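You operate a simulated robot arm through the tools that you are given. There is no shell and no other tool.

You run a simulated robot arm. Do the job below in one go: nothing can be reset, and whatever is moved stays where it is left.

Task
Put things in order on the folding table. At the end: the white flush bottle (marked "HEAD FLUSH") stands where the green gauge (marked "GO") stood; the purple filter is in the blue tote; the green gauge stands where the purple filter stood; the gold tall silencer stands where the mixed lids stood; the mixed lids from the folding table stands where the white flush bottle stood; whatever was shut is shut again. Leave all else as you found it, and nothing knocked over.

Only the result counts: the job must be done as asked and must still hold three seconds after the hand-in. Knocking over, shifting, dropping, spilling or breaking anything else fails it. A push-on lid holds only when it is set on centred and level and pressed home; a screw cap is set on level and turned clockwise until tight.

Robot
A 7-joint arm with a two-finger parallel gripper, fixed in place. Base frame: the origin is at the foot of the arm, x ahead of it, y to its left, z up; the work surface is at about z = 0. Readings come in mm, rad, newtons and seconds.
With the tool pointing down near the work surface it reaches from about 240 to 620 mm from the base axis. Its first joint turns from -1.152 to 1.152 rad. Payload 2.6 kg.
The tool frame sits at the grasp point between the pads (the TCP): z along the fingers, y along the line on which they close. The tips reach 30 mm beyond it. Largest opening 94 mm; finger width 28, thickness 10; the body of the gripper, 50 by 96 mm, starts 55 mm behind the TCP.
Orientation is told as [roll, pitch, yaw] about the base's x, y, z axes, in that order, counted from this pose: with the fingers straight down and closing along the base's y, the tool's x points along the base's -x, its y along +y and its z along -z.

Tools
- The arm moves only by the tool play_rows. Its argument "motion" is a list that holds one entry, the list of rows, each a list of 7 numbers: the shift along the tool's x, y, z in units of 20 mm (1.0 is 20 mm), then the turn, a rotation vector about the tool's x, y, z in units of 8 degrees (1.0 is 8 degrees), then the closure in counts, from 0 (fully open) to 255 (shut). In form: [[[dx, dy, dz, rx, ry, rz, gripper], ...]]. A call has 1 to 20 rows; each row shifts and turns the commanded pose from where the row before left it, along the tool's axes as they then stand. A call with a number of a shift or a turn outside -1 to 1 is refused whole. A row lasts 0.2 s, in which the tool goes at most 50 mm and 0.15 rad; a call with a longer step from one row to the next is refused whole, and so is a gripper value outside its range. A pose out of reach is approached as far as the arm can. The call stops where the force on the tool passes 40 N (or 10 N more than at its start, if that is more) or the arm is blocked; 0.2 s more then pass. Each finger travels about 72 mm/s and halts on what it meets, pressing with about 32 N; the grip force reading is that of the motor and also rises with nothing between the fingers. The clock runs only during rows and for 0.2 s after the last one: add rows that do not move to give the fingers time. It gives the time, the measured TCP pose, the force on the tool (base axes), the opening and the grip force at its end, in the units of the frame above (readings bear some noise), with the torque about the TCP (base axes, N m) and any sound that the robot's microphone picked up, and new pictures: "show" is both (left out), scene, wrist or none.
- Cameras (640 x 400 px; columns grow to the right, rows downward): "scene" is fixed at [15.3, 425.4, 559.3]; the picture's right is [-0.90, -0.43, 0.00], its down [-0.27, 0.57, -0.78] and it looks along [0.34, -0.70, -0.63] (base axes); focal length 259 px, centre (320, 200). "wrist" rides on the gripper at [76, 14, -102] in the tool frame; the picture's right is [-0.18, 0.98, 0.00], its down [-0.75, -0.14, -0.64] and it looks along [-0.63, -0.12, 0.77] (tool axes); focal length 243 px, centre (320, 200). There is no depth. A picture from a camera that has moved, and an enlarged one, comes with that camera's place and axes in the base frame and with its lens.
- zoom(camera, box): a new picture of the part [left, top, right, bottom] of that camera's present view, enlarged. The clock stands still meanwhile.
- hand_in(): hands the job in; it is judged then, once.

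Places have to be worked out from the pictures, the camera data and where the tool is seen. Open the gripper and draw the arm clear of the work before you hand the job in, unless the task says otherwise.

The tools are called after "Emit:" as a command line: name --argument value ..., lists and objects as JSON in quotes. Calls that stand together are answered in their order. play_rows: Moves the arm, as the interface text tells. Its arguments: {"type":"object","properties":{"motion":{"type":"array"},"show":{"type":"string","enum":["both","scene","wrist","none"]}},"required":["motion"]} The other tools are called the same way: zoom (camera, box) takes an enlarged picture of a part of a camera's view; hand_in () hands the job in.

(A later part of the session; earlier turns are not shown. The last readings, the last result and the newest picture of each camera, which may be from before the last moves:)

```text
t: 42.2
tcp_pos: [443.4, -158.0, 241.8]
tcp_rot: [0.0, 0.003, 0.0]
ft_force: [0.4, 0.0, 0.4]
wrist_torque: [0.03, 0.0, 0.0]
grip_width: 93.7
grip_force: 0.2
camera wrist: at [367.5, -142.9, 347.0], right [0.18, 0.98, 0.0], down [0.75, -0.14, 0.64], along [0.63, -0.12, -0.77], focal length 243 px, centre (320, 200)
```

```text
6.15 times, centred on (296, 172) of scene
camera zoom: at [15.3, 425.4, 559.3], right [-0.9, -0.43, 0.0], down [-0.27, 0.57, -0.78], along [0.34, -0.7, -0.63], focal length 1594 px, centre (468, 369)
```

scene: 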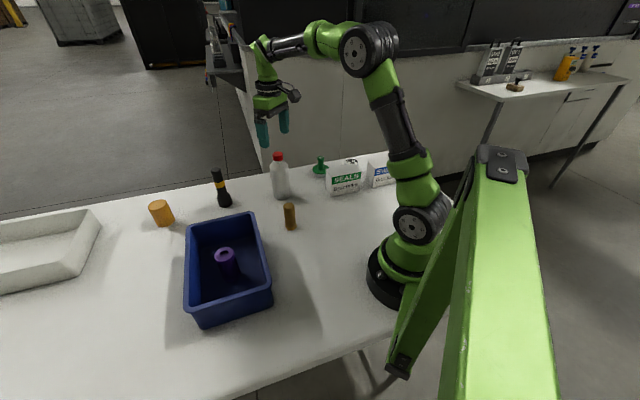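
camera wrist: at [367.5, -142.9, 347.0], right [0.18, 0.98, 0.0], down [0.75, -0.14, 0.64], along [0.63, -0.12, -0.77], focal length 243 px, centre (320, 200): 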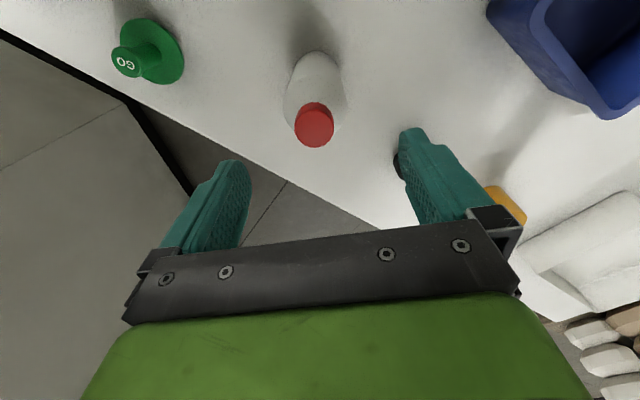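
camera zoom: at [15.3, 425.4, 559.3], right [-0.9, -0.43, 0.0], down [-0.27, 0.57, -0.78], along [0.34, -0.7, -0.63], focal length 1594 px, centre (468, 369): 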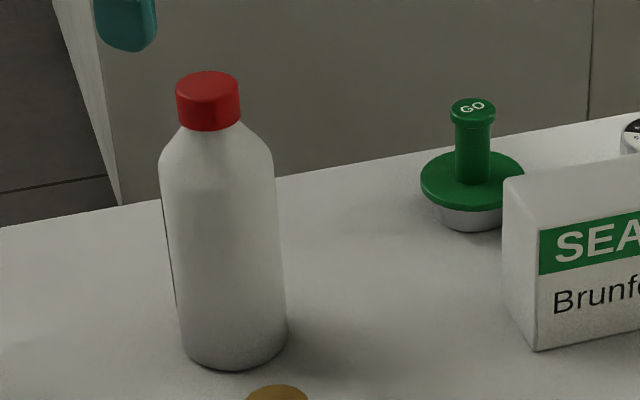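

Bottle axis measured at about (442, -161.5), height about 167 mm, straight body up to z≈115. I shift 3.5 mm in y and descend to z≈119, so that the gripper body stays above the cap.

Emit:
play_rows --motion '[[[0.04, -0.175, 0, 0, 0, 0, 0], [0, 0, 0.9, 0, 0, 0, 0], [0, 0, 0.9, 0, 0, 0, 0], [0, 0, 0.9, 0, 0, 0, 0], [0, 0, 0.9, 0, 0, 0, 0], [0, 0, 0.9, 0, 0, 0, 0], [0, 0, 0.8, 0, 0, 0, 0], [0, 0, 0.4, 0, 0, 0, 0], [0, 0, 0.25, 0, 0, 0, 0], [0, 0, 0.2, 0, 0, 0, 0], [0, 0, 0, 0, 0, 0, 0]]]' --show "both"

```text
t: 44.6
tcp_pos: [441.3, -163.4, 117.9]
tcp_rot: [-0.002, -0.001, 0.0]
ft_force: [0.0, -0.2, -0.8]
wrist_torque: [0.01, -0.01, -0.01]
grip_width: 94.0
grip_force: 0.1
camera wrist: at [366.2, -148.3, 222.3], right [0.18, 0.98, 0.0], down [0.75, -0.14, 0.64], along [0.63, -0.12, -0.77], focal length 243 px, centre (320, 200)
```

scene: 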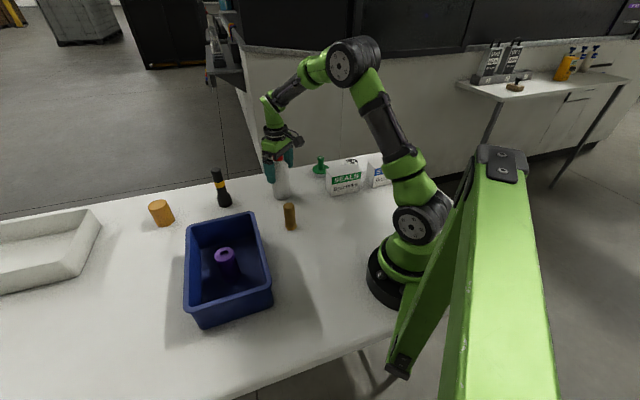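
wrist: 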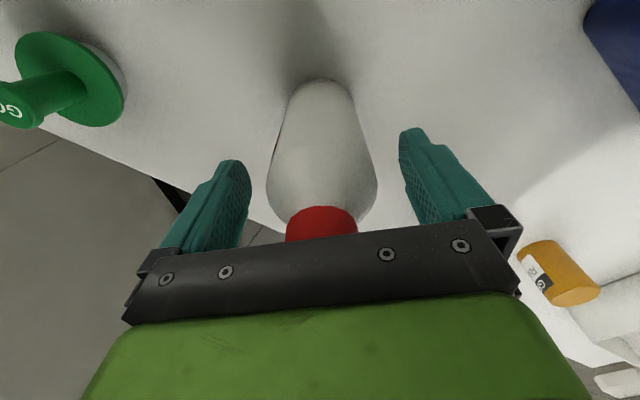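

The bottle is centred between the fingers at about (442, -162) and nothing is touched. I close on its body.

Emit:
play_rows --motion '[[[0, 0, 0, 0, 0, 0, 60], [0, 0, 0, 0, 0, 0, 255], [0, 0, 0, 0, 0, 0, 255], [0, 0, 0, 0, 0, 0, 255], [0, 0, 0, 0, 0, 0, 255]]]' --show "wrist"

```text
t: 45.8
tcp_pos: [442.3, -162.6, 118.0]
tcp_rot: [0.0, -0.002, 0.0]
ft_force: [0.1, 1.9, -0.7]
wrist_torque: [0.01, -0.03, 0.01]
grip_width: 61.2
grip_force: 32.3
camera wrist: at [366.2, -148.2, 222.5], right [0.18, 0.98, 0.0], down [0.75, -0.14, 0.64], along [0.63, -0.12, -0.77], focal length 243 px, centre (320, 200)
```

wrist: 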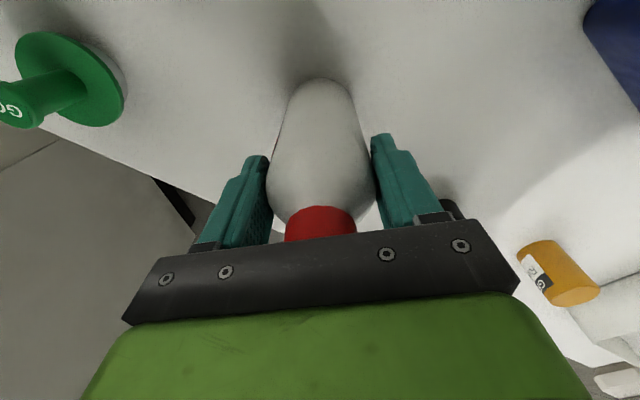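

Gripped at 61.2 mm. I lift the bottle 100 mm and carry it to the gauge's old place (239, -141).

Emit:
play_rows --motion '[[[0, 0, -0.3, 0, 0, 0, 255], [0, 0, -0.7, 0, 0, 0, 255], [0, 0, -1, 0, 0, 0, 255], [0, 0, -1, 0, 0, 0, 255], [0, 0, -1, 0, 0, 0, 255], [0, 0, -1, 0, 0, 0, 255], [0.5, 0.05, 0, 0, 0, 0, 255], [0.924, 0.0955, 0, 0, 0, 0, 255], [0.924, 0.0955, 0, 0, 0, 0, 255], [0.924, 0.0955, 0, 0, 0, 0, 255], [0.924, 0.0955, 0, 0, 0, 0, 255], [0.924, 0.0955, 0, 0, 0, 0, 255], [0.924, 0.0955, 0, 0, 0, 0, 255], [0.924, 0.0955, 0, 0, 0, 0, 255], [0.924, 0.0955, 0, 0, 0, 0, 255], [0.924, 0.0955, 0, 0, 0, 0, 255], [0.924, 0.0955, 0, 0, 0, 0, 255], [0.42, 0.045, 0, 0, 0, 0, 255], [0, 0, 0, 0, 0, 0, 255]]]' --show "both"

```text
t: 49.8
tcp_pos: [239.4, -141.2, 218.3]
tcp_rot: [-0.001, -0.001, 0.0]
ft_force: [0.2, 0.2, -2.4]
wrist_torque: [0.0, 0.0, -0.02]
grip_width: 60.6
grip_force: 31.8
camera wrist: at [162.1, -125.9, 322.9], right [0.18, 0.98, 0.0], down [0.75, -0.14, 0.64], along [0.63, -0.12, -0.77], focal length 243 px, centre (320, 200)
```

scene: 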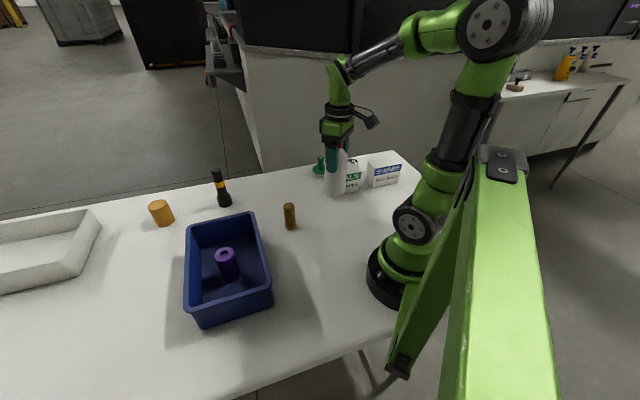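
wrist: 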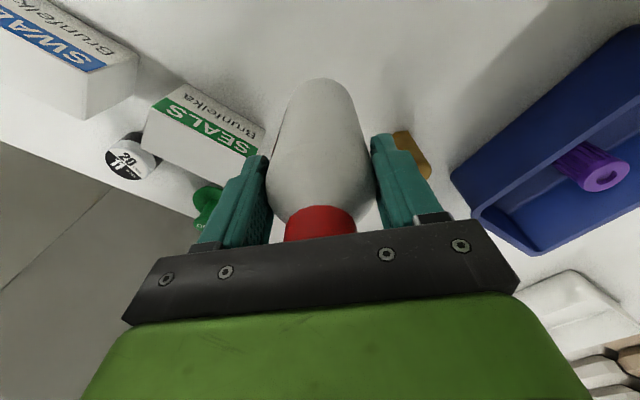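

Bottle held, above (239, -141). I lower 96 mm and then step down to contact.

Emit:
play_rows --motion '[[[0, 0, 0.8, 0, 0, 0, 255], [0, 0, 0.9, 0, 0, 0, 255], [0, 0, 0.9, 0, 0, 0, 255], [0, 0, 0.9, 0, 0, 0, 255], [0, 0, 0.8, 0, 0, 0, 255], [0, 0, 0.5, 0, 0, 0, 255], [0, 0, 0, 0, 0, 0, 255]]]' --show "both"

Emit:
play_rows --motion '[[[0, 0, 0.05, 0, 0, 0, 255], [0, 0, 0.05, 0, 0, 0, 255], [0, 0, 0.05, 0, 0, 0, 255], [0, 0, 0, 0, 0, 0, 255]]]' --show "none"

```text
t: 51.4
tcp_pos: [238.5, -141.2, 122.2]
tcp_rot: [-0.002, -0.001, 0.0]
ft_force: [0.7, 1.0, -2.8]
wrist_torque: [-0.03, 0.03, -0.02]
grip_width: 60.8
grip_force: 32.0
camera wrist: at [162.4, -127.6, 227.2], right [0.18, 0.98, 0.0], down [0.75, -0.14, 0.64], along [0.63, -0.12, -0.77], focal length 243 px, centre (320, 200)
```

scene: 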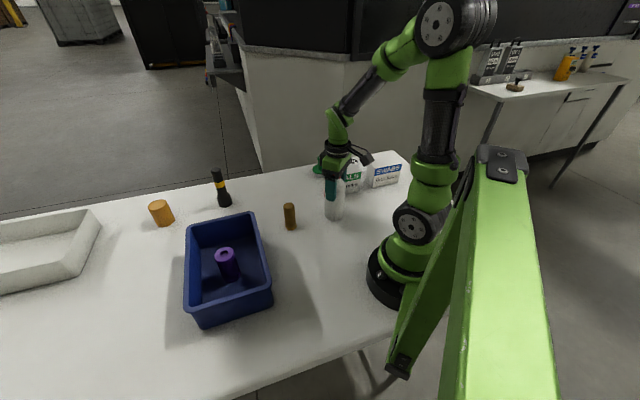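
wrist: 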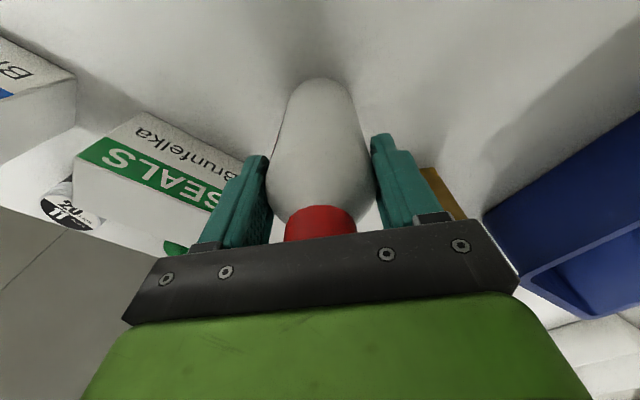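

```text
t: 52.4
tcp_pos: [238.3, -141.8, 119.5]
tcp_rot: [0.002, 0.001, -0.001]
ft_force: [0.0, 0.0, -2.9]
wrist_torque: [0.0, 0.01, 0.0]
grip_width: 61.0
grip_force: 32.3
```

No contact yet (-2.9 N is the bottle's weight). I step down 1 mm more.

Emit:
play_rows --motion '[[[0, 0, 0.04, 0, 0, 0, 255], [0, 0, 0, 0, 0, 0, 255]]]' --show "none"

```text
t: 53.0
tcp_pos: [237.8, -141.4, 118.5]
tcp_rot: [0.0, 0.0, -0.001]
ft_force: [0.0, 0.4, -3.0]
wrist_torque: [0.0, 0.0, -0.03]
grip_width: 60.9
grip_force: 31.7
```

Emit:
play_rows --motion '[[[0, 0, 0.03, 0, 0, 0, 255], [0, 0, 0, 0, 0, 0, 255]]]' --show "none"

```text
t: 53.6
tcp_pos: [238.4, -141.7, 117.1]
tcp_rot: [-0.001, 0.0, -0.002]
ft_force: [0.5, 0.1, -3.0]
wrist_torque: [0.0, 0.02, 0.0]
grip_width: 60.9
grip_force: 32.2
```

Still no contact; I go on in small steps.

Emit:
play_rows --motion '[[[0, 0, 0.03, 0, 0, 0, 255], [0, 0, 0, 0, 0, 0, 255]]]' --show "none"

Emit:
play_rows --motion '[[[0, 0, 0.03, 0, 0, 0, 255], [0, 0, 0, 0, 0, 0, 255]]]' --show "none"

```text
t: 54.2
tcp_pos: [239.4, -141.7, 116.5]
tcp_rot: [0.0, -0.001, -0.001]
ft_force: [-2.5, 1.4, 9.1]
wrist_torque: [-0.02, 0.27, 0.01]
grip_width: 60.8
grip_force: 32.3
```

```text
t: 54.8
tcp_pos: [240.1, -141.6, 117.0]
tcp_rot: [-0.002, -0.004, 0.003]
ft_force: [0.1, 2.5, 18.1]
wrist_torque: [0.06, -0.28, -0.01]
grip_width: 60.0
grip_force: 32.0
```

Contact (9 N, then 18 N). I back off about half a millimetre, open, and rise.

Emit:
play_rows --motion '[[[0, 0, -0.03, 0, 0, 0, 255], [0, 0, 0, 0, 0, 0, 60], [0, 0, 0, 0, 0, 0, 10], [0, 0, 0, 0, 0, 0, 10], [0, 0, -0.3, 0, 0, 0, 10], [0, 0, -0.6, 0, 0, 0, 10], [0, 0, -1, 0, 0, 0, 10], [0, 0, -1, 0, 0, 0, 10], [0, 0, -1, 0, 0, 0, 10], [0, 0, -1, 0, 0, 0, 10], [0, 0, -1, 0, 0, 0, 10], [0, 0, -1, 0, 0, 0, 10], [0, 0, -1, 0, 0, 0, 10], [0, 0, 0, 0, 0, 0, 0]]]' --show "both"

```text
t: 57.8
tcp_pos: [237.7, -141.5, 275.1]
tcp_rot: [-0.001, -0.001, 0.001]
ft_force: [0.6, -1.2, -0.2]
wrist_torque: [-0.03, 0.0, 0.02]
grip_width: 94.1
grip_force: 0.0
camera wrist: at [162.1, -127.3, 380.0], right [0.18, 0.98, 0.0], down [0.75, -0.14, 0.64], along [0.63, -0.12, -0.77], focal length 243 px, centre (320, 200)
```

scene: 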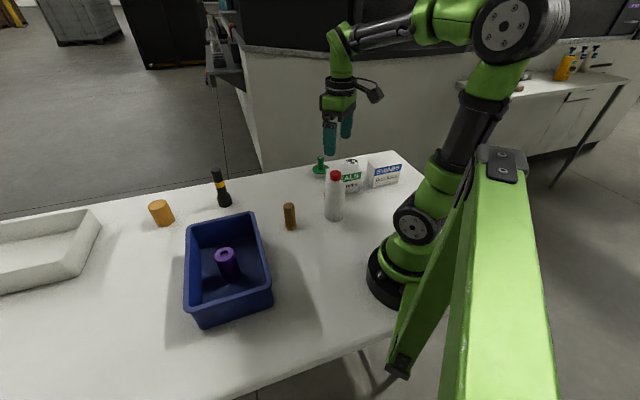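
wrist: 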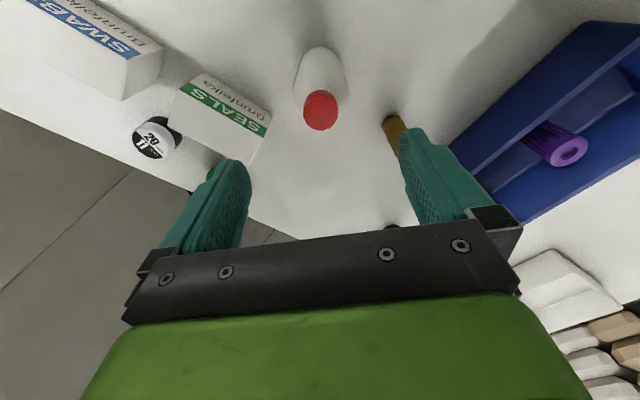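

The bottle stands upright in the gauge's old place. Next I travel above the lids tin at about (280, -409).

Emit:
play_rows --motion '[[[-0.148, -0.955, 0, 0, 0, 0, 0], [-0.148, -0.955, 0, 0, 0, 0, 0], [-0.148, -0.955, 0, 0, 0, 0, 0], [-0.148, -0.955, 0, 0, 0, 0, 0], [-0.148, -0.955, 0, 0, 0, 0, 0], [-0.148, -0.955, 0, 0, 0, 0, 0], [-0.148, -0.955, 0, 0, 0, 0, 0], [-0.148, -0.955, 0, 0, 0, 0, 0], [-0.148, -0.955, 0, 0, 0, 0, 0], [-0.148, -0.955, 0, 0, 0, 0, 0], [-0.148, -0.955, 0, 0, 0, 0, 0], [-0.148, -0.955, 0, 0, 0, 0, 0], [-0.148, -0.955, 0, 0, 0, 0, 0], [-0.148, -0.955, 0, 0, 0, 0, 0], [0, 0, 1, 0, 0, 0, 0], [0, 0, 1, 0, 0, 0, 0], [0, 0, 1, 0, 0, 0, 0], [0, 0, 1, 0, 0, 0, 0], [0, 0, 1, 0, 0, 0, 0], [0, 0, 0, 0, 0, 0, 0]]]' --show "both"

Emit:
zoom --camera "wrist" --box '[240, 20, 400, 120]'

```text
t: 62.0
tcp_pos: [281.9, -407.0, 174.9]
tcp_rot: [0.0, -0.001, -0.001]
ft_force: [0.2, 0.1, -0.4]
wrist_torque: [-0.01, 0.03, 0.01]
grip_width: 93.9
grip_force: 0.2
camera wrist: at [205.3, -394.4, 280.6], right [0.18, 0.98, 0.0], down [0.75, -0.14, 0.64], along [0.63, -0.12, -0.77], focal length 243 px, centre (320, 200)
```

scene: 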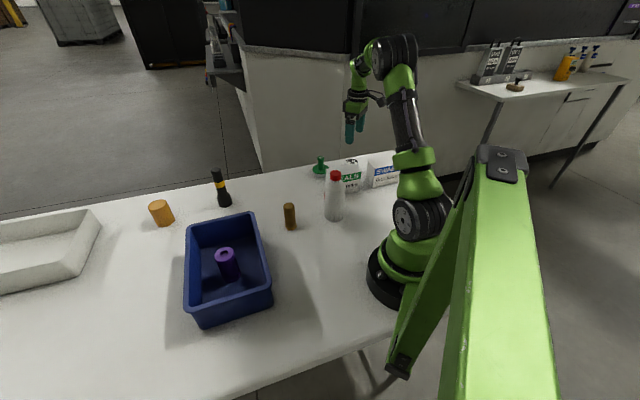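
wrist: 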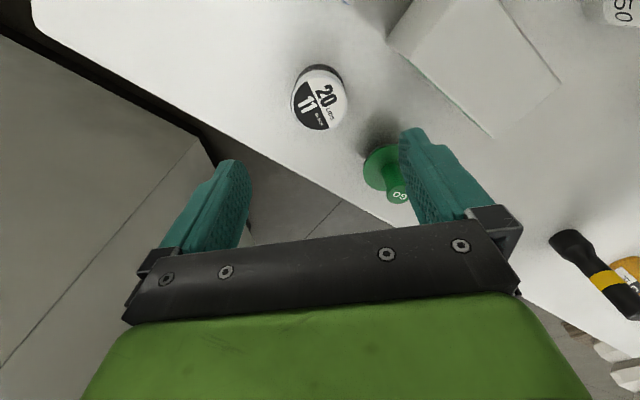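

```text
4.00 times, centred on (320, 70) of wrist
camera zoom: at [205.3, -394.4, 280.6], right [0.18, 0.98, 0.0], down [0.75, -0.14, 0.64], along [0.63, -0.12, -0.77], focal length 970 px, centre (320, 720)
```

zoom: 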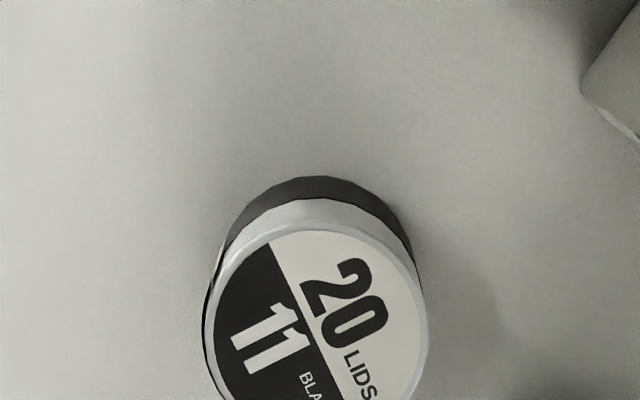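

Emit:
zoom --camera "wrist" --box '[256, 50, 384, 140]'

```text
4.44 times, centred on (320, 95) of wrist
camera zoom: at [205.3, -394.4, 280.6], right [0.18, 0.98, 0.0], down [0.75, -0.14, 0.64], along [0.63, -0.12, -0.77], focal length 1078 px, centre (320, 667)
```

zoom: 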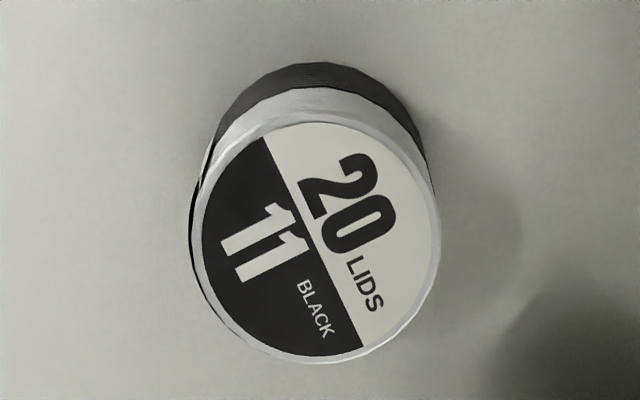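

The tin's axis is at about (280, -409), 54 mm wide and 44 mm tall, with room for the fingers beside the SEALS box. I descend to z≈37.

Emit:
play_rows --motion '[[[0.05, -0.05, 0.9, 0, 0, 0, 0], [0, 0, 1, 0, 0, 0, 0], [0, 0, 1, 0, 0, 0, 0], [0, 0, 1, 0, 0, 0, 0], [0, 0, 1, 0, 0, 0, 0], [0, 0, 1, 0, 0, 0, 0], [0, 0, 0.6, 0, 0, 0, 0], [0, 0, 0.4, 0, 0, 0, 0], [0, 0, 0, 0, 0, 0, 0]]]' --show "both"

```text
t: 64.0
tcp_pos: [280.7, -409.5, 38.7]
tcp_rot: [0.0, 0.001, 0.0]
ft_force: [-0.4, 0.4, 0.1]
wrist_torque: [0.04, -0.01, 0.0]
grip_width: 94.2
grip_force: 0.1
camera wrist: at [203.8, -393.8, 142.8], right [0.18, 0.98, 0.0], down [0.75, -0.14, 0.64], along [0.63, -0.12, -0.77], focal length 243 px, centre (320, 200)
```

scene: 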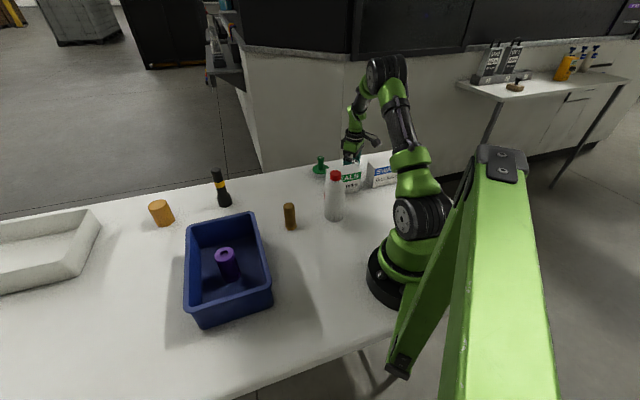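
wrist: 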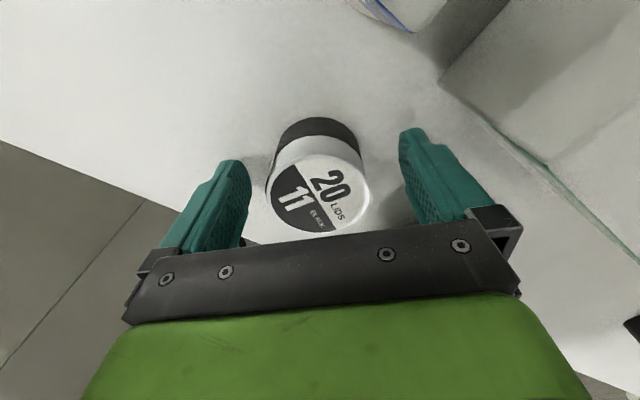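

The tin is centred between the fingers, with its axis at about (280.5, -409). I close on it.

Emit:
play_rows --motion '[[[0, 0, 0.1, 0, 0, 0, 0], [0, 0, 0, 0, 0, 0, 60], [0, 0, 0, 0, 0, 0, 255], [0, 0, 0, 0, 0, 0, 255], [0, 0, 0, 0, 0, 0, 255], [0, 0, 0, 0, 0, 0, 255]]]' --show "wrist"

```text
t: 65.4
tcp_pos: [280.4, -408.3, 37.2]
tcp_rot: [0.0, -0.001, 0.0]
ft_force: [0.0, 0.0, 0.3]
wrist_torque: [-0.02, -0.04, 0.01]
grip_width: 52.3
grip_force: 32.1
camera wrist: at [204.0, -394.2, 140.7], right [0.18, 0.98, 0.0], down [0.75, -0.14, 0.64], along [0.63, -0.12, -0.77], focal length 243 px, centre (320, 200)
```

wrist: 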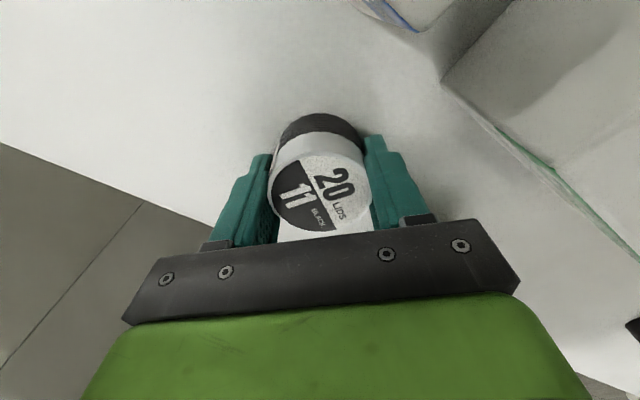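

Gripped at 52.3 mm with its place at (280, -408.5). I lift it and carry it over to the bottle's old place (442, -162).

Emit:
play_rows --motion '[[[0, 0, -0.4, 0, 0, 0, 255], [0, 0, -0.8, 0, 0, 0, 255], [0, 0, -1, 0, 0, 0, 255], [0, 0, -1, 0, 0, 0, 255], [0, 0, -1, 0, 0, 0, 255], [0, 0, -1, 0, 0, 0, 255], [0, 0, -1, 0, 0, 0, 255], [-0.623, 0.947, -0.1, 0, 0, 0, 255], [-0.623, 0.947, -0.1, 0, 0, 0, 255], [-0.623, 0.947, -0.1, 0, 0, 0, 255], [-0.623, 0.947, -0.1, 0, 0, 0, 255], [-0.623, 0.947, -0.1, 0, 0, 0, 255], [-0.623, 0.947, -0.1, 0, 0, 0, 255], [-0.623, 0.947, -0.1, 0, 0, 0, 255], [-0.623, 0.947, -0.1, 0, 0, 0, 255], [-0.623, 0.947, -0.1, 0, 0, 0, 255], [-0.623, 0.947, -0.1, 0, 0, 0, 255], [-0.623, 0.947, -0.1, 0, 0, 0, 255], [-0.623, 0.947, -0.1, 0, 0, 0, 255], [-0.623, 0.947, -0.1, 0, 0, 0, 255]]]' --show "both"

```text
t: 69.6
tcp_pos: [440.5, -163.0, 186.6]
tcp_rot: [0.001, 0.0, 0.003]
ft_force: [-0.1, -0.6, -0.8]
wrist_torque: [0.02, 0.01, 0.02]
grip_width: 52.2
grip_force: 32.0
camera wrist: at [365.8, -148.7, 291.1], right [0.18, 0.98, 0.0], down [0.75, -0.14, 0.64], along [0.63, -0.12, -0.77], focal length 243 px, centre (320, 200)
```

scene: 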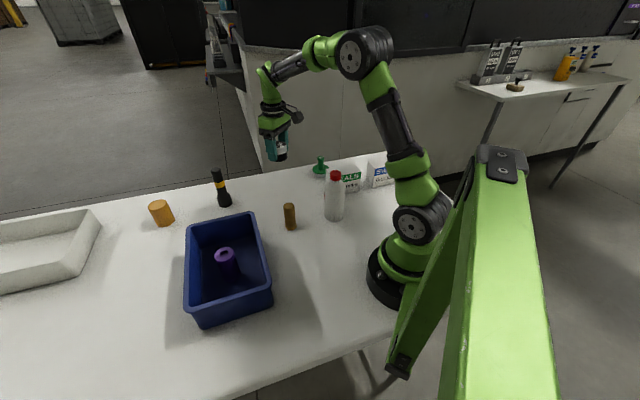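
wrist: 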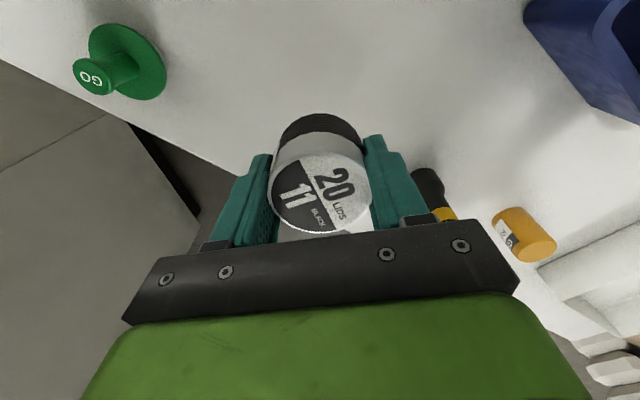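

Above the bottle's old place at (441.5, -162.8). I lower 146 mm, then step to contact.

Emit:
play_rows --motion '[[[-0.02, 0.02, 0.8, 0, 0, 0, 255], [0, 0, 1, 0, 0, 0, 255], [0, 0, 1, 0, 0, 0, 255], [0, 0, 1, 0, 0, 0, 255], [0, 0, 1, 0, 0, 0, 255], [0, 0, 1, 0, 0, 0, 255], [0, 0, 0.8, 0, 0, 0, 255], [0, 0, 0.5, 0, 0, 0, 255], [0, 0, 0.2, 0, 0, 0, 255], [0, 0, 0, 0, 0, 0, 255]]]' --show "wrist"

Emit:
play_rows --motion '[[[0, 0, 0.05, 0, 0, 0, 255], [0, 0, 0.05, 0, 0, 0, 255], [0, 0, 0.05, 0, 0, 0, 255], [0, 0, 0, 0, 0, 0, 255]]]' --show "none"

```text
t: 71.8
tcp_pos: [441.3, -162.2, 37.8]
tcp_rot: [-0.001, -0.001, 0.0]
ft_force: [0.7, -0.1, -0.6]
wrist_torque: [0.01, -0.02, 0.01]
grip_width: 52.4
grip_force: 32.2
camera wrist: at [365.3, -148.0, 143.6], right [0.18, 0.98, 0.0], down [0.75, -0.14, 0.64], along [0.63, -0.12, -0.77], focal length 243 px, centre (320, 200)
```

wrist: 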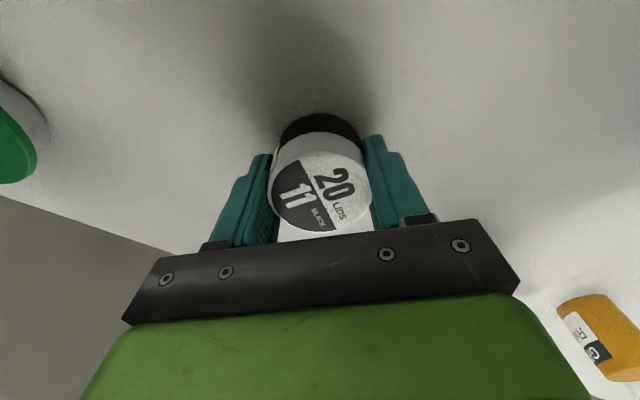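

```text
t: 72.8
tcp_pos: [442.4, -162.3, 34.1]
tcp_rot: [0.001, -0.001, 0.0]
ft_force: [-0.6, -0.1, -0.3]
wrist_torque: [0.04, 0.05, -0.01]
grip_width: 52.3
grip_force: 32.2
```

Emit:
play_rows --motion '[[[0, 0, 0.03, 0, 0, 0, 255], [0, 0, 0, 0, 0, 0, 255]]]' --show "none"

Emit:
play_rows --motion '[[[0, 0, 0.03, 0, 0, 0, 255], [0, 0, 0, 0, 0, 0, 255]]]' --show "none"

```text
t: 73.4
tcp_pos: [441.5, -162.5, 36.6]
tcp_rot: [0.001, 0.0, 0.001]
ft_force: [-2.1, -0.3, 4.9]
wrist_torque: [0.01, 0.11, 0.0]
grip_width: 52.2
grip_force: 32.0
```

```text
t: 74.0
tcp_pos: [442.3, -163.0, 35.6]
tcp_rot: [0.001, -0.001, 0.0]
ft_force: [-3.8, 1.4, 11.0]
wrist_torque: [0.01, 0.18, -0.02]
grip_width: 52.0
grip_force: 33.1
```

The tin rests on the table (11 N). I back off slightly, open and rise.

Emit:
play_rows --motion '[[[0, 0, -0.03, 0, 0, 0, 255], [0, 0, 0, 0, 0, 0, 60], [0, 0, 0, 0, 0, 0, 10], [0, 0, 0, 0, 0, 0, 10], [0, 0, -0.3, 0, 0, 0, 10], [0, 0, -0.6, 0, 0, 0, 10], [0, 0, -1, 0, 0, 0, 10], [0, 0, -1, 0, 0, 0, 10], [0, 0, -1, 0, 0, 0, 10], [0, 0, -1, 0, 0, 0, 10], [0, 0, -1, 0, 0, 0, 10], [0, 0, -1, 0, 0, 0, 10], [0, 0, -1, 0, 0, 0, 10], [0, 0, -1, 0, 0, 0, 10], [0, 0, -1, 0, 0, 0, 10], [0, 0, -1, 0, 0, 0, 10], [0, 0, 0, 0, 0, 0, 10]]]' --show "both"

```text
t: 77.6
tcp_pos: [444.6, -163.1, 254.2]
tcp_rot: [0.0, 0.0, 0.003]
ft_force: [0.2, 0.1, 0.1]
wrist_torque: [-0.05, 0.04, -0.02]
grip_width: 90.1
grip_force: 0.0
camera wrist: at [368.1, -148.5, 359.7], right [0.18, 0.98, 0.0], down [0.75, -0.14, 0.64], along [0.63, -0.12, -0.77], focal length 243 px, centre (320, 200)
```

scene: 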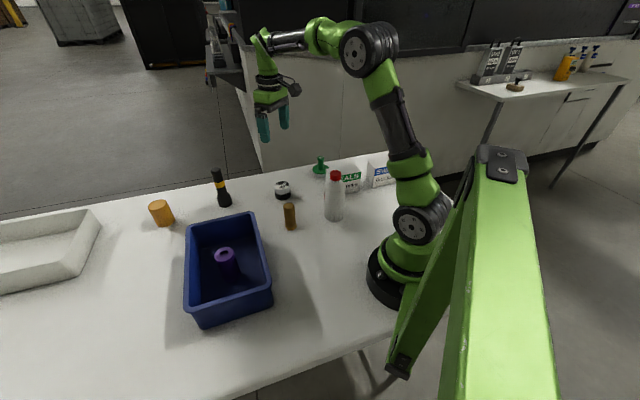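
wrist: 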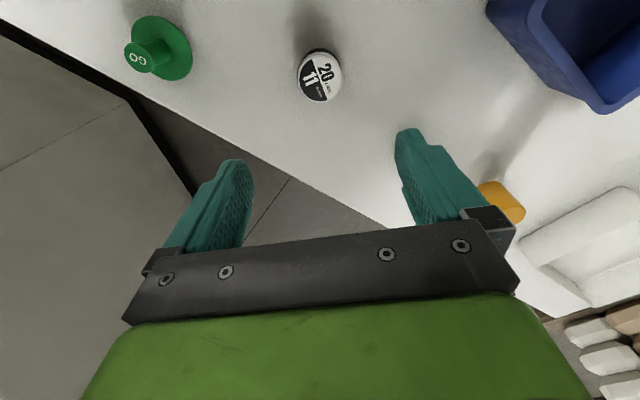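

The lids stand where the bottle was. Now I move above the gold silencer at about (338, -40).

Emit:
play_rows --motion '[[[0.743, 0.871, 0, 0, 0, 0, 10], [0.743, 0.871, 0, 0, 0, 0, 10], [0.743, 0.871, 0, 0, 0, 0, 10], [0.743, 0.871, 0, 0, 0, 0, 10], [0.743, 0.871, 0, 0, 0, 0, 10], [0.743, 0.871, 0, 0, 0, 0, 10], [0.743, 0.871, 0, 0, 0, 0, 40], [0, 0, 1, 0, 0, 0, 40], [0, 0, 1, 0, 0, 0, 40], [0, 0, 1, 0, 0, 0, 40], [0, 0, 1, 0, 0, 0, 40], [0, 0, 0, 0, 0, 0, 40]]]' --show "both"

Emit:
zoom --camera "wrist" --box '[256, 40, 384, 140]'

Emit:
zoom --camera "scene" --box '[250, 160, 346, 240]'

```text
t: 80.2
tcp_pos: [338.3, -42.0, 173.2]
tcp_rot: [0.0, 0.0, 0.0]
ft_force: [-0.6, -0.3, 0.4]
wrist_torque: [0.04, 0.01, -0.02]
grip_width: 79.1
grip_force: 0.1
camera wrist: at [261.5, -27.7, 277.3], right [0.18, 0.98, 0.0], down [0.75, -0.14, 0.64], along [0.63, -0.12, -0.77], focal length 243 px, centre (320, 200)
```

scene: 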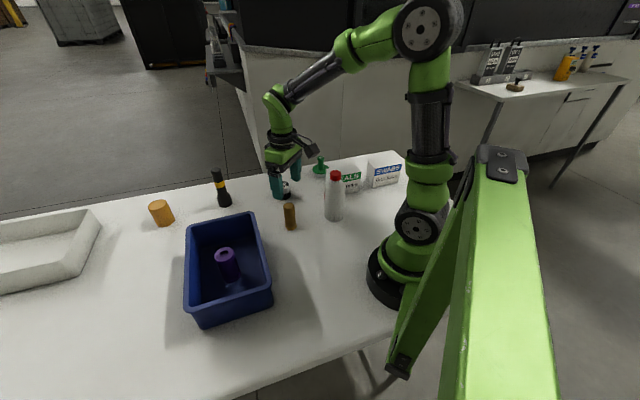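
wrist: 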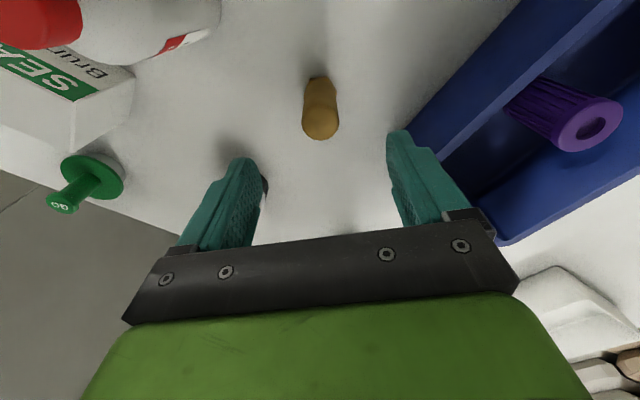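

```text
4.00 times, centred on (320, 90) of wrist
camera zoom: at [261.5, -27.7, 277.3], right [0.18, 0.98, 0.0], down [0.75, -0.14, 0.64], along [0.63, -0.12, -0.77], focal length 970 px, centre (320, 640)
```

zoom: 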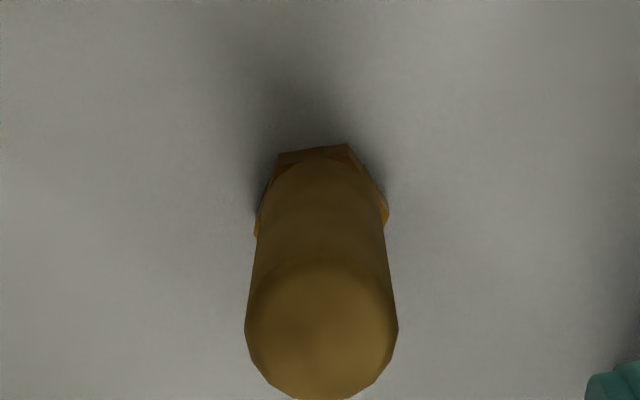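

```text
5.00 times, centred on (298, 200) of scene
camera zoom: at [15.3, 425.4, 559.3], right [-0.9, -0.43, 0.0], down [-0.27, 0.57, -0.78], along [0.34, -0.7, -0.63], focal length 1295 px, centre (430, 200)
```

zoom: 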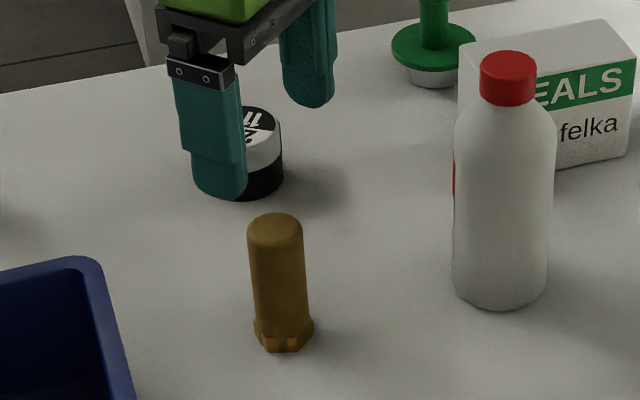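

Silencer axis at about (339, -41.5), height about 82 mm and body about 31 mm wide above a hex foot. I descend to z≈52 around the body.

Emit:
play_rows --motion '[[[-0.04, 0, 0.8, 0, 0, 0, 40], [0, 0, 1, 0, 0, 0, 40], [0, 0, 1, 0, 0, 0, 40], [0, 0, 1, 0, 0, 0, 40], [0, 0, 1, 0, 0, 0, 40], [0, 0, 0.8, 0, 0, 0, 40], [0, 0, 0.475, 0, 0, 0, 40], [0, 0, 0, 0, 0, 0, 40]]]' --show "both"

```text
t: 82.0
tcp_pos: [338.9, -41.6, 51.3]
tcp_rot: [0.001, 0.0, -0.001]
ft_force: [0.4, 0.2, -0.2]
wrist_torque: [-0.01, -0.02, -0.01]
grip_width: 79.0
grip_force: 0.1
camera wrist: at [262.5, -27.0, 156.0], right [0.18, 0.98, 0.0], down [0.75, -0.14, 0.64], along [0.63, -0.12, -0.77], focal length 243 px, centre (320, 200)
```

scene: 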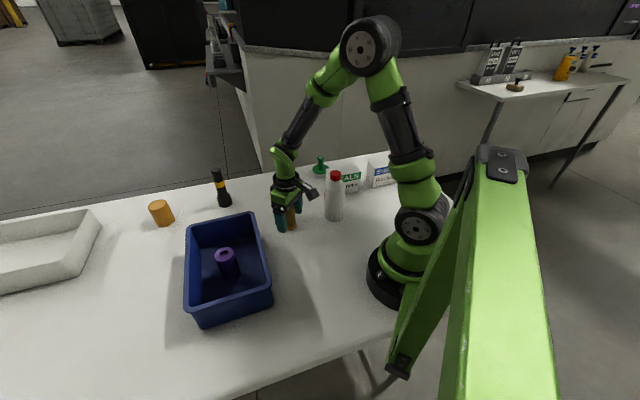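
wrist: 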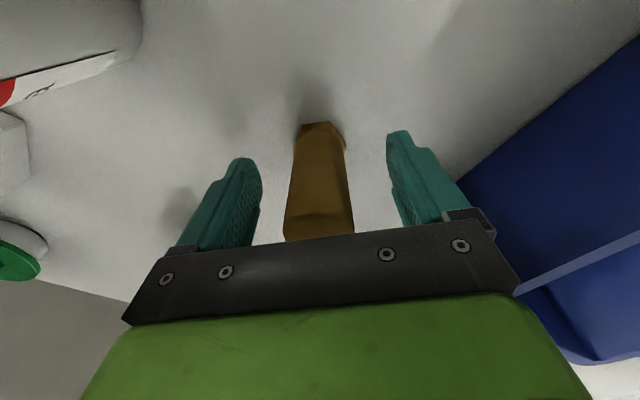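

The silencer is between the fingers with space on both sides. I close on it.

Emit:
play_rows --motion '[[[0, 0, 0, 0, 0, 0, 100], [0, 0, 0, 0, 0, 0, 255], [0, 0, 0, 0, 0, 0, 255], [0, 0, 0, 0, 0, 0, 255], [0, 0, 0, 0, 0, 0, 255], [0, 0, 0, 0, 0, 0, 255]]]' --show "wrist"

```text
t: 83.4
tcp_pos: [337.8, -41.4, 51.3]
tcp_rot: [0.0, 0.0, -0.001]
ft_force: [-0.5, -0.7, -0.1]
wrist_torque: [0.01, 0.02, -0.01]
grip_width: 30.8
grip_force: 32.4
camera wrist: at [262.5, -27.0, 156.2], right [0.18, 0.98, 0.0], down [0.75, -0.14, 0.64], along [0.63, -0.12, -0.77], focal length 243 px, centre (320, 200)
```

wrist: 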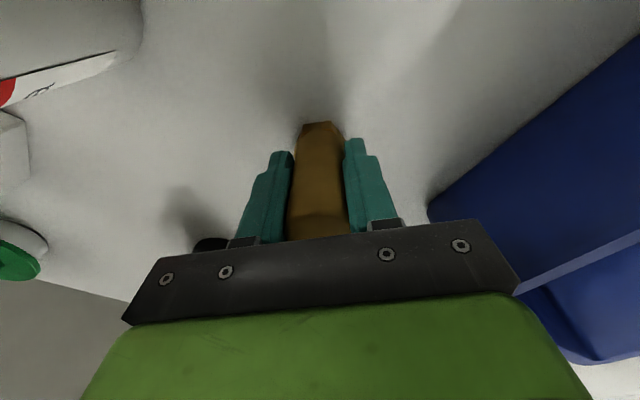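

Gripped at 30.8 mm. I lift it 200 mm, above everything, and begin the travel to the lids' old place (280, -408.5).

Emit:
play_rows --motion '[[[0, 0, -0.4, 0, 0, 0, 255], [0, 0, -0.8, 0, 0, 0, 255], [0, 0, -1, 0, 0, 0, 255], [0, 0, -1, 0, 0, 0, 255], [0, 0, -1, 0, 0, 0, 255], [0, 0, -1, 0, 0, 0, 255], [0, 0, -1, 0, 0, 0, 255], [0, 0, -1, 0, 0, 0, 255], [0, 0, -1, 0, 0, 0, 255], [0, 0, -1, 0, 0, 0, 255], [0, 0, -0.8, 0, 0, 0, 255], [0.153, -0.966, 0, 0, 0, 0, 255], [0.153, -0.966, 0, 0, 0, 0, 255], [0.153, -0.966, 0, 0, 0, 0, 255], [0.153, -0.966, 0, 0, 0, 0, 255], [0.153, -0.966, 0, 0, 0, 0, 255], [0.153, -0.966, 0, 0, 0, 0, 255], [0.153, -0.966, 0, 0, 0, 0, 255], [0.153, -0.966, 0, 0, 0, 0, 255], [0.153, -0.966, 0, 0, 0, 0, 255]]]' --show "scene"

Emit:
play_rows --motion '[[[0.153, -0.966, 0, 0, 0, 0, 255], [0.153, -0.966, 0, 0, 0, 0, 255], [0.153, -0.966, 0, 0, 0, 0, 255], [0.153, -0.966, 0, 0, 0, 0, 255], [0.153, -0.966, 0, 0, 0, 0, 255], [0.153, -0.966, 0, 0, 0, 0, 255], [0.153, -0.966, 0, 0, 0, 0, 255], [0.153, -0.966, 0, 0, 0, 0, 255], [0.153, -0.966, 0, 0, 0, 0, 255], [0.153, -0.966, 0, 0, 0, 0, 255], [0, 0, 0, 0, 0, 0, 255]]]' --show "both"

```text
t: 87.6
tcp_pos: [309.9, -215.0, 251.6]
tcp_rot: [0.0, 0.002, 0.001]
ft_force: [0.4, -0.3, -1.1]
wrist_torque: [0.01, 0.0, -0.03]
grip_width: 30.8
grip_force: 31.6
```

scene: 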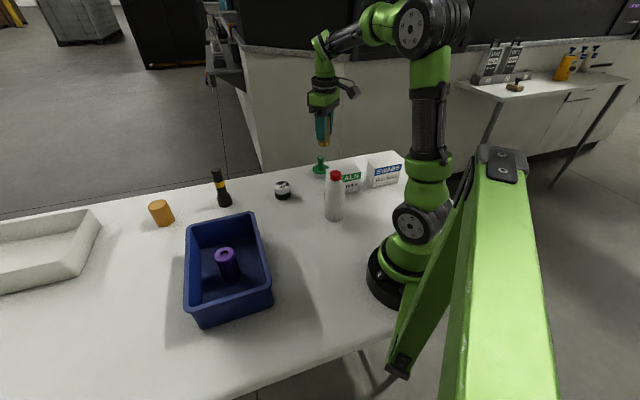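

```text
t: 90.0
tcp_pos: [280.5, -409.1, 251.8]
tcp_rot: [0.0, 0.0, 0.001]
ft_force: [-0.5, 0.1, -0.5]
wrist_torque: [-0.02, 0.0, 0.01]
grip_width: 30.5
grip_force: 31.5
camera wrist: at [204.4, -394.5, 356.7], right [0.18, 0.98, 0.0], down [0.75, -0.14, 0.64], along [0.63, -0.12, -0.77], focal length 243 px, centre (320, 200)
```

scene: 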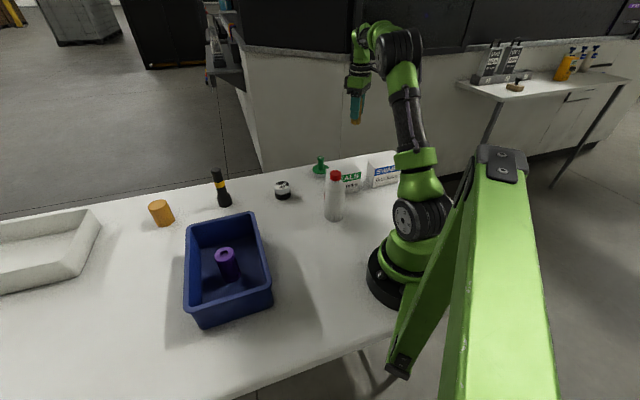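
wrist: 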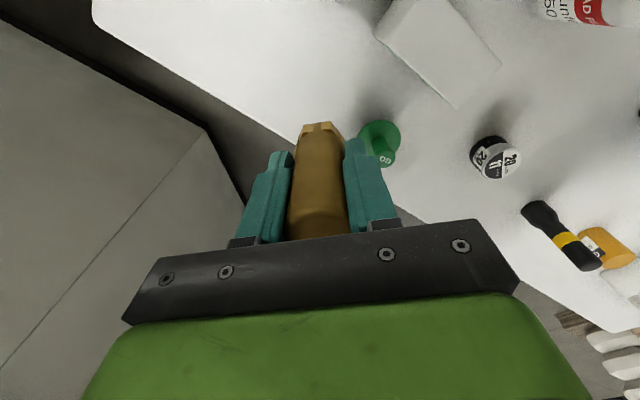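

On target at (280.5, -408.8). I lower 196 mm, then step to contact.

Emit:
play_rows --motion '[[[0, 0, 0.8, 0, 0, 0, 255], [0, 0, 1, 0, 0, 0, 255], [0, 0, 1, 0, 0, 0, 255], [0, 0, 1, 0, 0, 0, 255], [0, 0, 1, 0, 0, 0, 255], [0, 0, 1, 0, 0, 0, 255], [0, 0, 1, 0, 0, 0, 255], [0, 0, 1, 0, 0, 0, 255], [0, 0, 1, 0, 0, 0, 255], [0, 0, 0.6, 0, 0, 0, 255], [0, 0, 0.4, 0, 0, 0, 255], [0, 0, 0, 0, 0, 0, 255]]]' --show "wrist"

Emit:
play_rows --motion '[[[0, 0, 0.05, 0, 0, 0, 255], [0, 0, 0.05, 0, 0, 0, 255], [0, 0, 0.05, 0, 0, 0, 255], [0, 0, 0, 0, 0, 0, 255]]]' --show "none"

```text
t: 92.6
tcp_pos: [280.7, -409.9, 56.3]
tcp_rot: [-0.001, 0.001, 0.001]
ft_force: [-0.5, -0.3, -0.1]
wrist_torque: [0.0, 0.04, 0.0]
grip_width: 30.8
grip_force: 32.0
camera wrist: at [204.4, -394.1, 160.8], right [0.18, 0.98, 0.0], down [0.75, -0.14, 0.64], along [0.63, -0.12, -0.77], focal length 243 px, centre (320, 200)
```

wrist: 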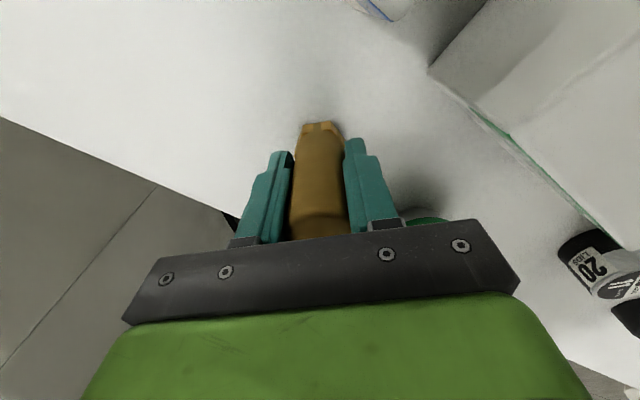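

```text
t: 93.6
tcp_pos: [280.1, -407.8, 52.5]
tcp_rot: [0.0, 0.0, 0.0]
ft_force: [0.1, 0.3, -0.7]
wrist_torque: [0.0, 0.0, -0.02]
grip_width: 31.1
grip_force: 31.9
```

Emit:
play_rows --motion '[[[0, 0, 0.03, 0, 0, 0, 255], [0, 0, 0, 0, 0, 0, 255]]]' --show "none"

Emit:
play_rows --motion '[[[0, 0, 0.03, 0, 0, 0, 255], [0, 0, 0, 0, 0, 0, 255]]]' --show "none"

```text
t: 94.2
tcp_pos: [281.1, -408.2, 52.9]
tcp_rot: [-0.001, 0.001, 0.0]
ft_force: [0.0, 0.6, -1.5]
wrist_torque: [0.0, -0.01, -0.01]
grip_width: 31.1
grip_force: 31.9
```

```text
t: 94.8
tcp_pos: [279.6, -407.9, 52.6]
tcp_rot: [-0.001, 0.002, 0.001]
ft_force: [0.1, 0.4, 0.1]
wrist_torque: [-0.01, 0.03, -0.06]
grip_width: 30.8
grip_force: 32.2
```

Force about zero still; I take one more small step.

Emit:
play_rows --motion '[[[0, 0, 0.03, 0, 0, 0, 255], [0, 0, 0, 0, 0, 0, 255]]]' --show "none"

```text
t: 95.4
tcp_pos: [280.5, -408.0, 51.3]
tcp_rot: [-0.001, 0.0, 0.0]
ft_force: [-0.8, -0.1, 0.7]
wrist_torque: [0.01, 0.0, 0.01]
grip_width: 31.1
grip_force: 32.7
```

Emit:
play_rows --motion '[[[0, 0, 0.03, 0, 0, 0, 255], [0, 0, 0, 0, 0, 0, 255]]]' --show "wrist"

```text
t: 96.0
tcp_pos: [279.9, -407.4, 52.9]
tcp_rot: [-0.002, -0.002, -0.001]
ft_force: [1.0, 0.3, 4.8]
wrist_torque: [0.02, -0.04, -0.03]
grip_width: 30.8
grip_force: 32.3
camera wrist: at [203.6, -393.5, 156.1], right [0.18, 0.98, 0.0], down [0.75, -0.14, 0.64], along [0.63, -0.12, -0.77], focal length 243 px, centre (320, 200)
```

wrist: 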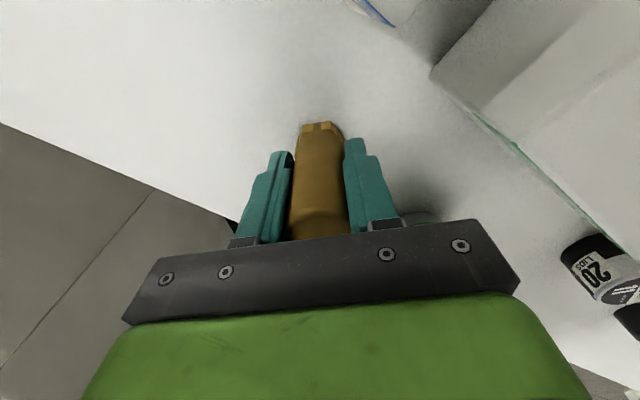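

The silencer touches the table (4.8 N). I open and rise straight up.

Emit:
play_rows --motion '[[[0, 0, 0, 0, 0, 0, 120], [0, 0, 0, 0, 0, 0, 40], [0, 0, 0, 0, 0, 0, 40], [0, 0, 0, 0, 0, 0, 40], [0, 0, -0.3, 0, 0, 0, 40], [0, 0, -0.6, 0, 0, 0, 40], [0, 0, -1, 0, 0, 0, 40], [0, 0, -1, 0, 0, 0, 40], [0, 0, -1, 0, 0, 0, 40], [0, 0, -1, 0, 0, 0, 40], [0, 0, -1, 0, 0, 0, 40], [0, 0, -1, 0, 0, 0, 40], [0, 0, -1, 0, 0, 0, 40], [0, 0, -1, 0, 0, 0, 40], [0, 0, -1, 0, 0, 0, 40], [0, 0, -1, 0, 0, 0, 0], [0, 0, 0, 0, 0, 0, 0]]]' --show "both"

```text
t: 99.6
tcp_pos: [279.5, -407.9, 269.1]
tcp_rot: [0.001, 0.0, 0.003]
ft_force: [-0.4, -0.4, -0.7]
wrist_torque: [-0.01, -0.01, 0.02]
grip_width: 94.1
grip_force: 0.1
camera wrist: at [203.7, -393.1, 374.1], right [0.18, 0.98, 0.0], down [0.75, -0.14, 0.64], along [0.63, -0.12, -0.77], focal length 243 px, centre (320, 200)
```

scene: 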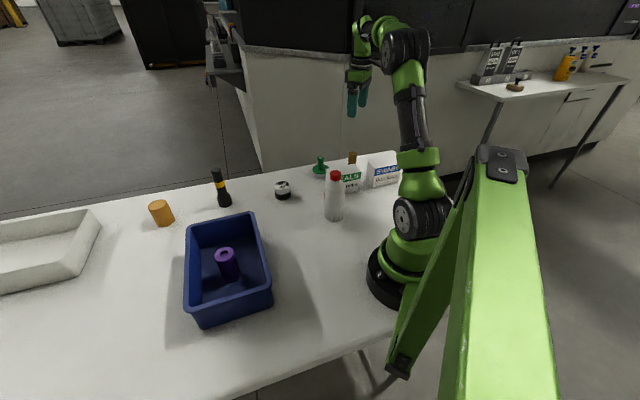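
wrist: 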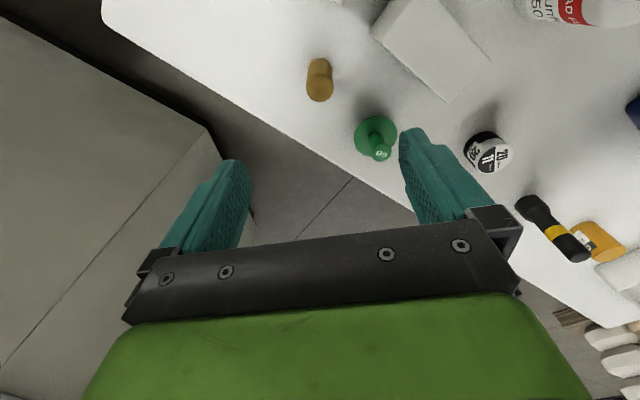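

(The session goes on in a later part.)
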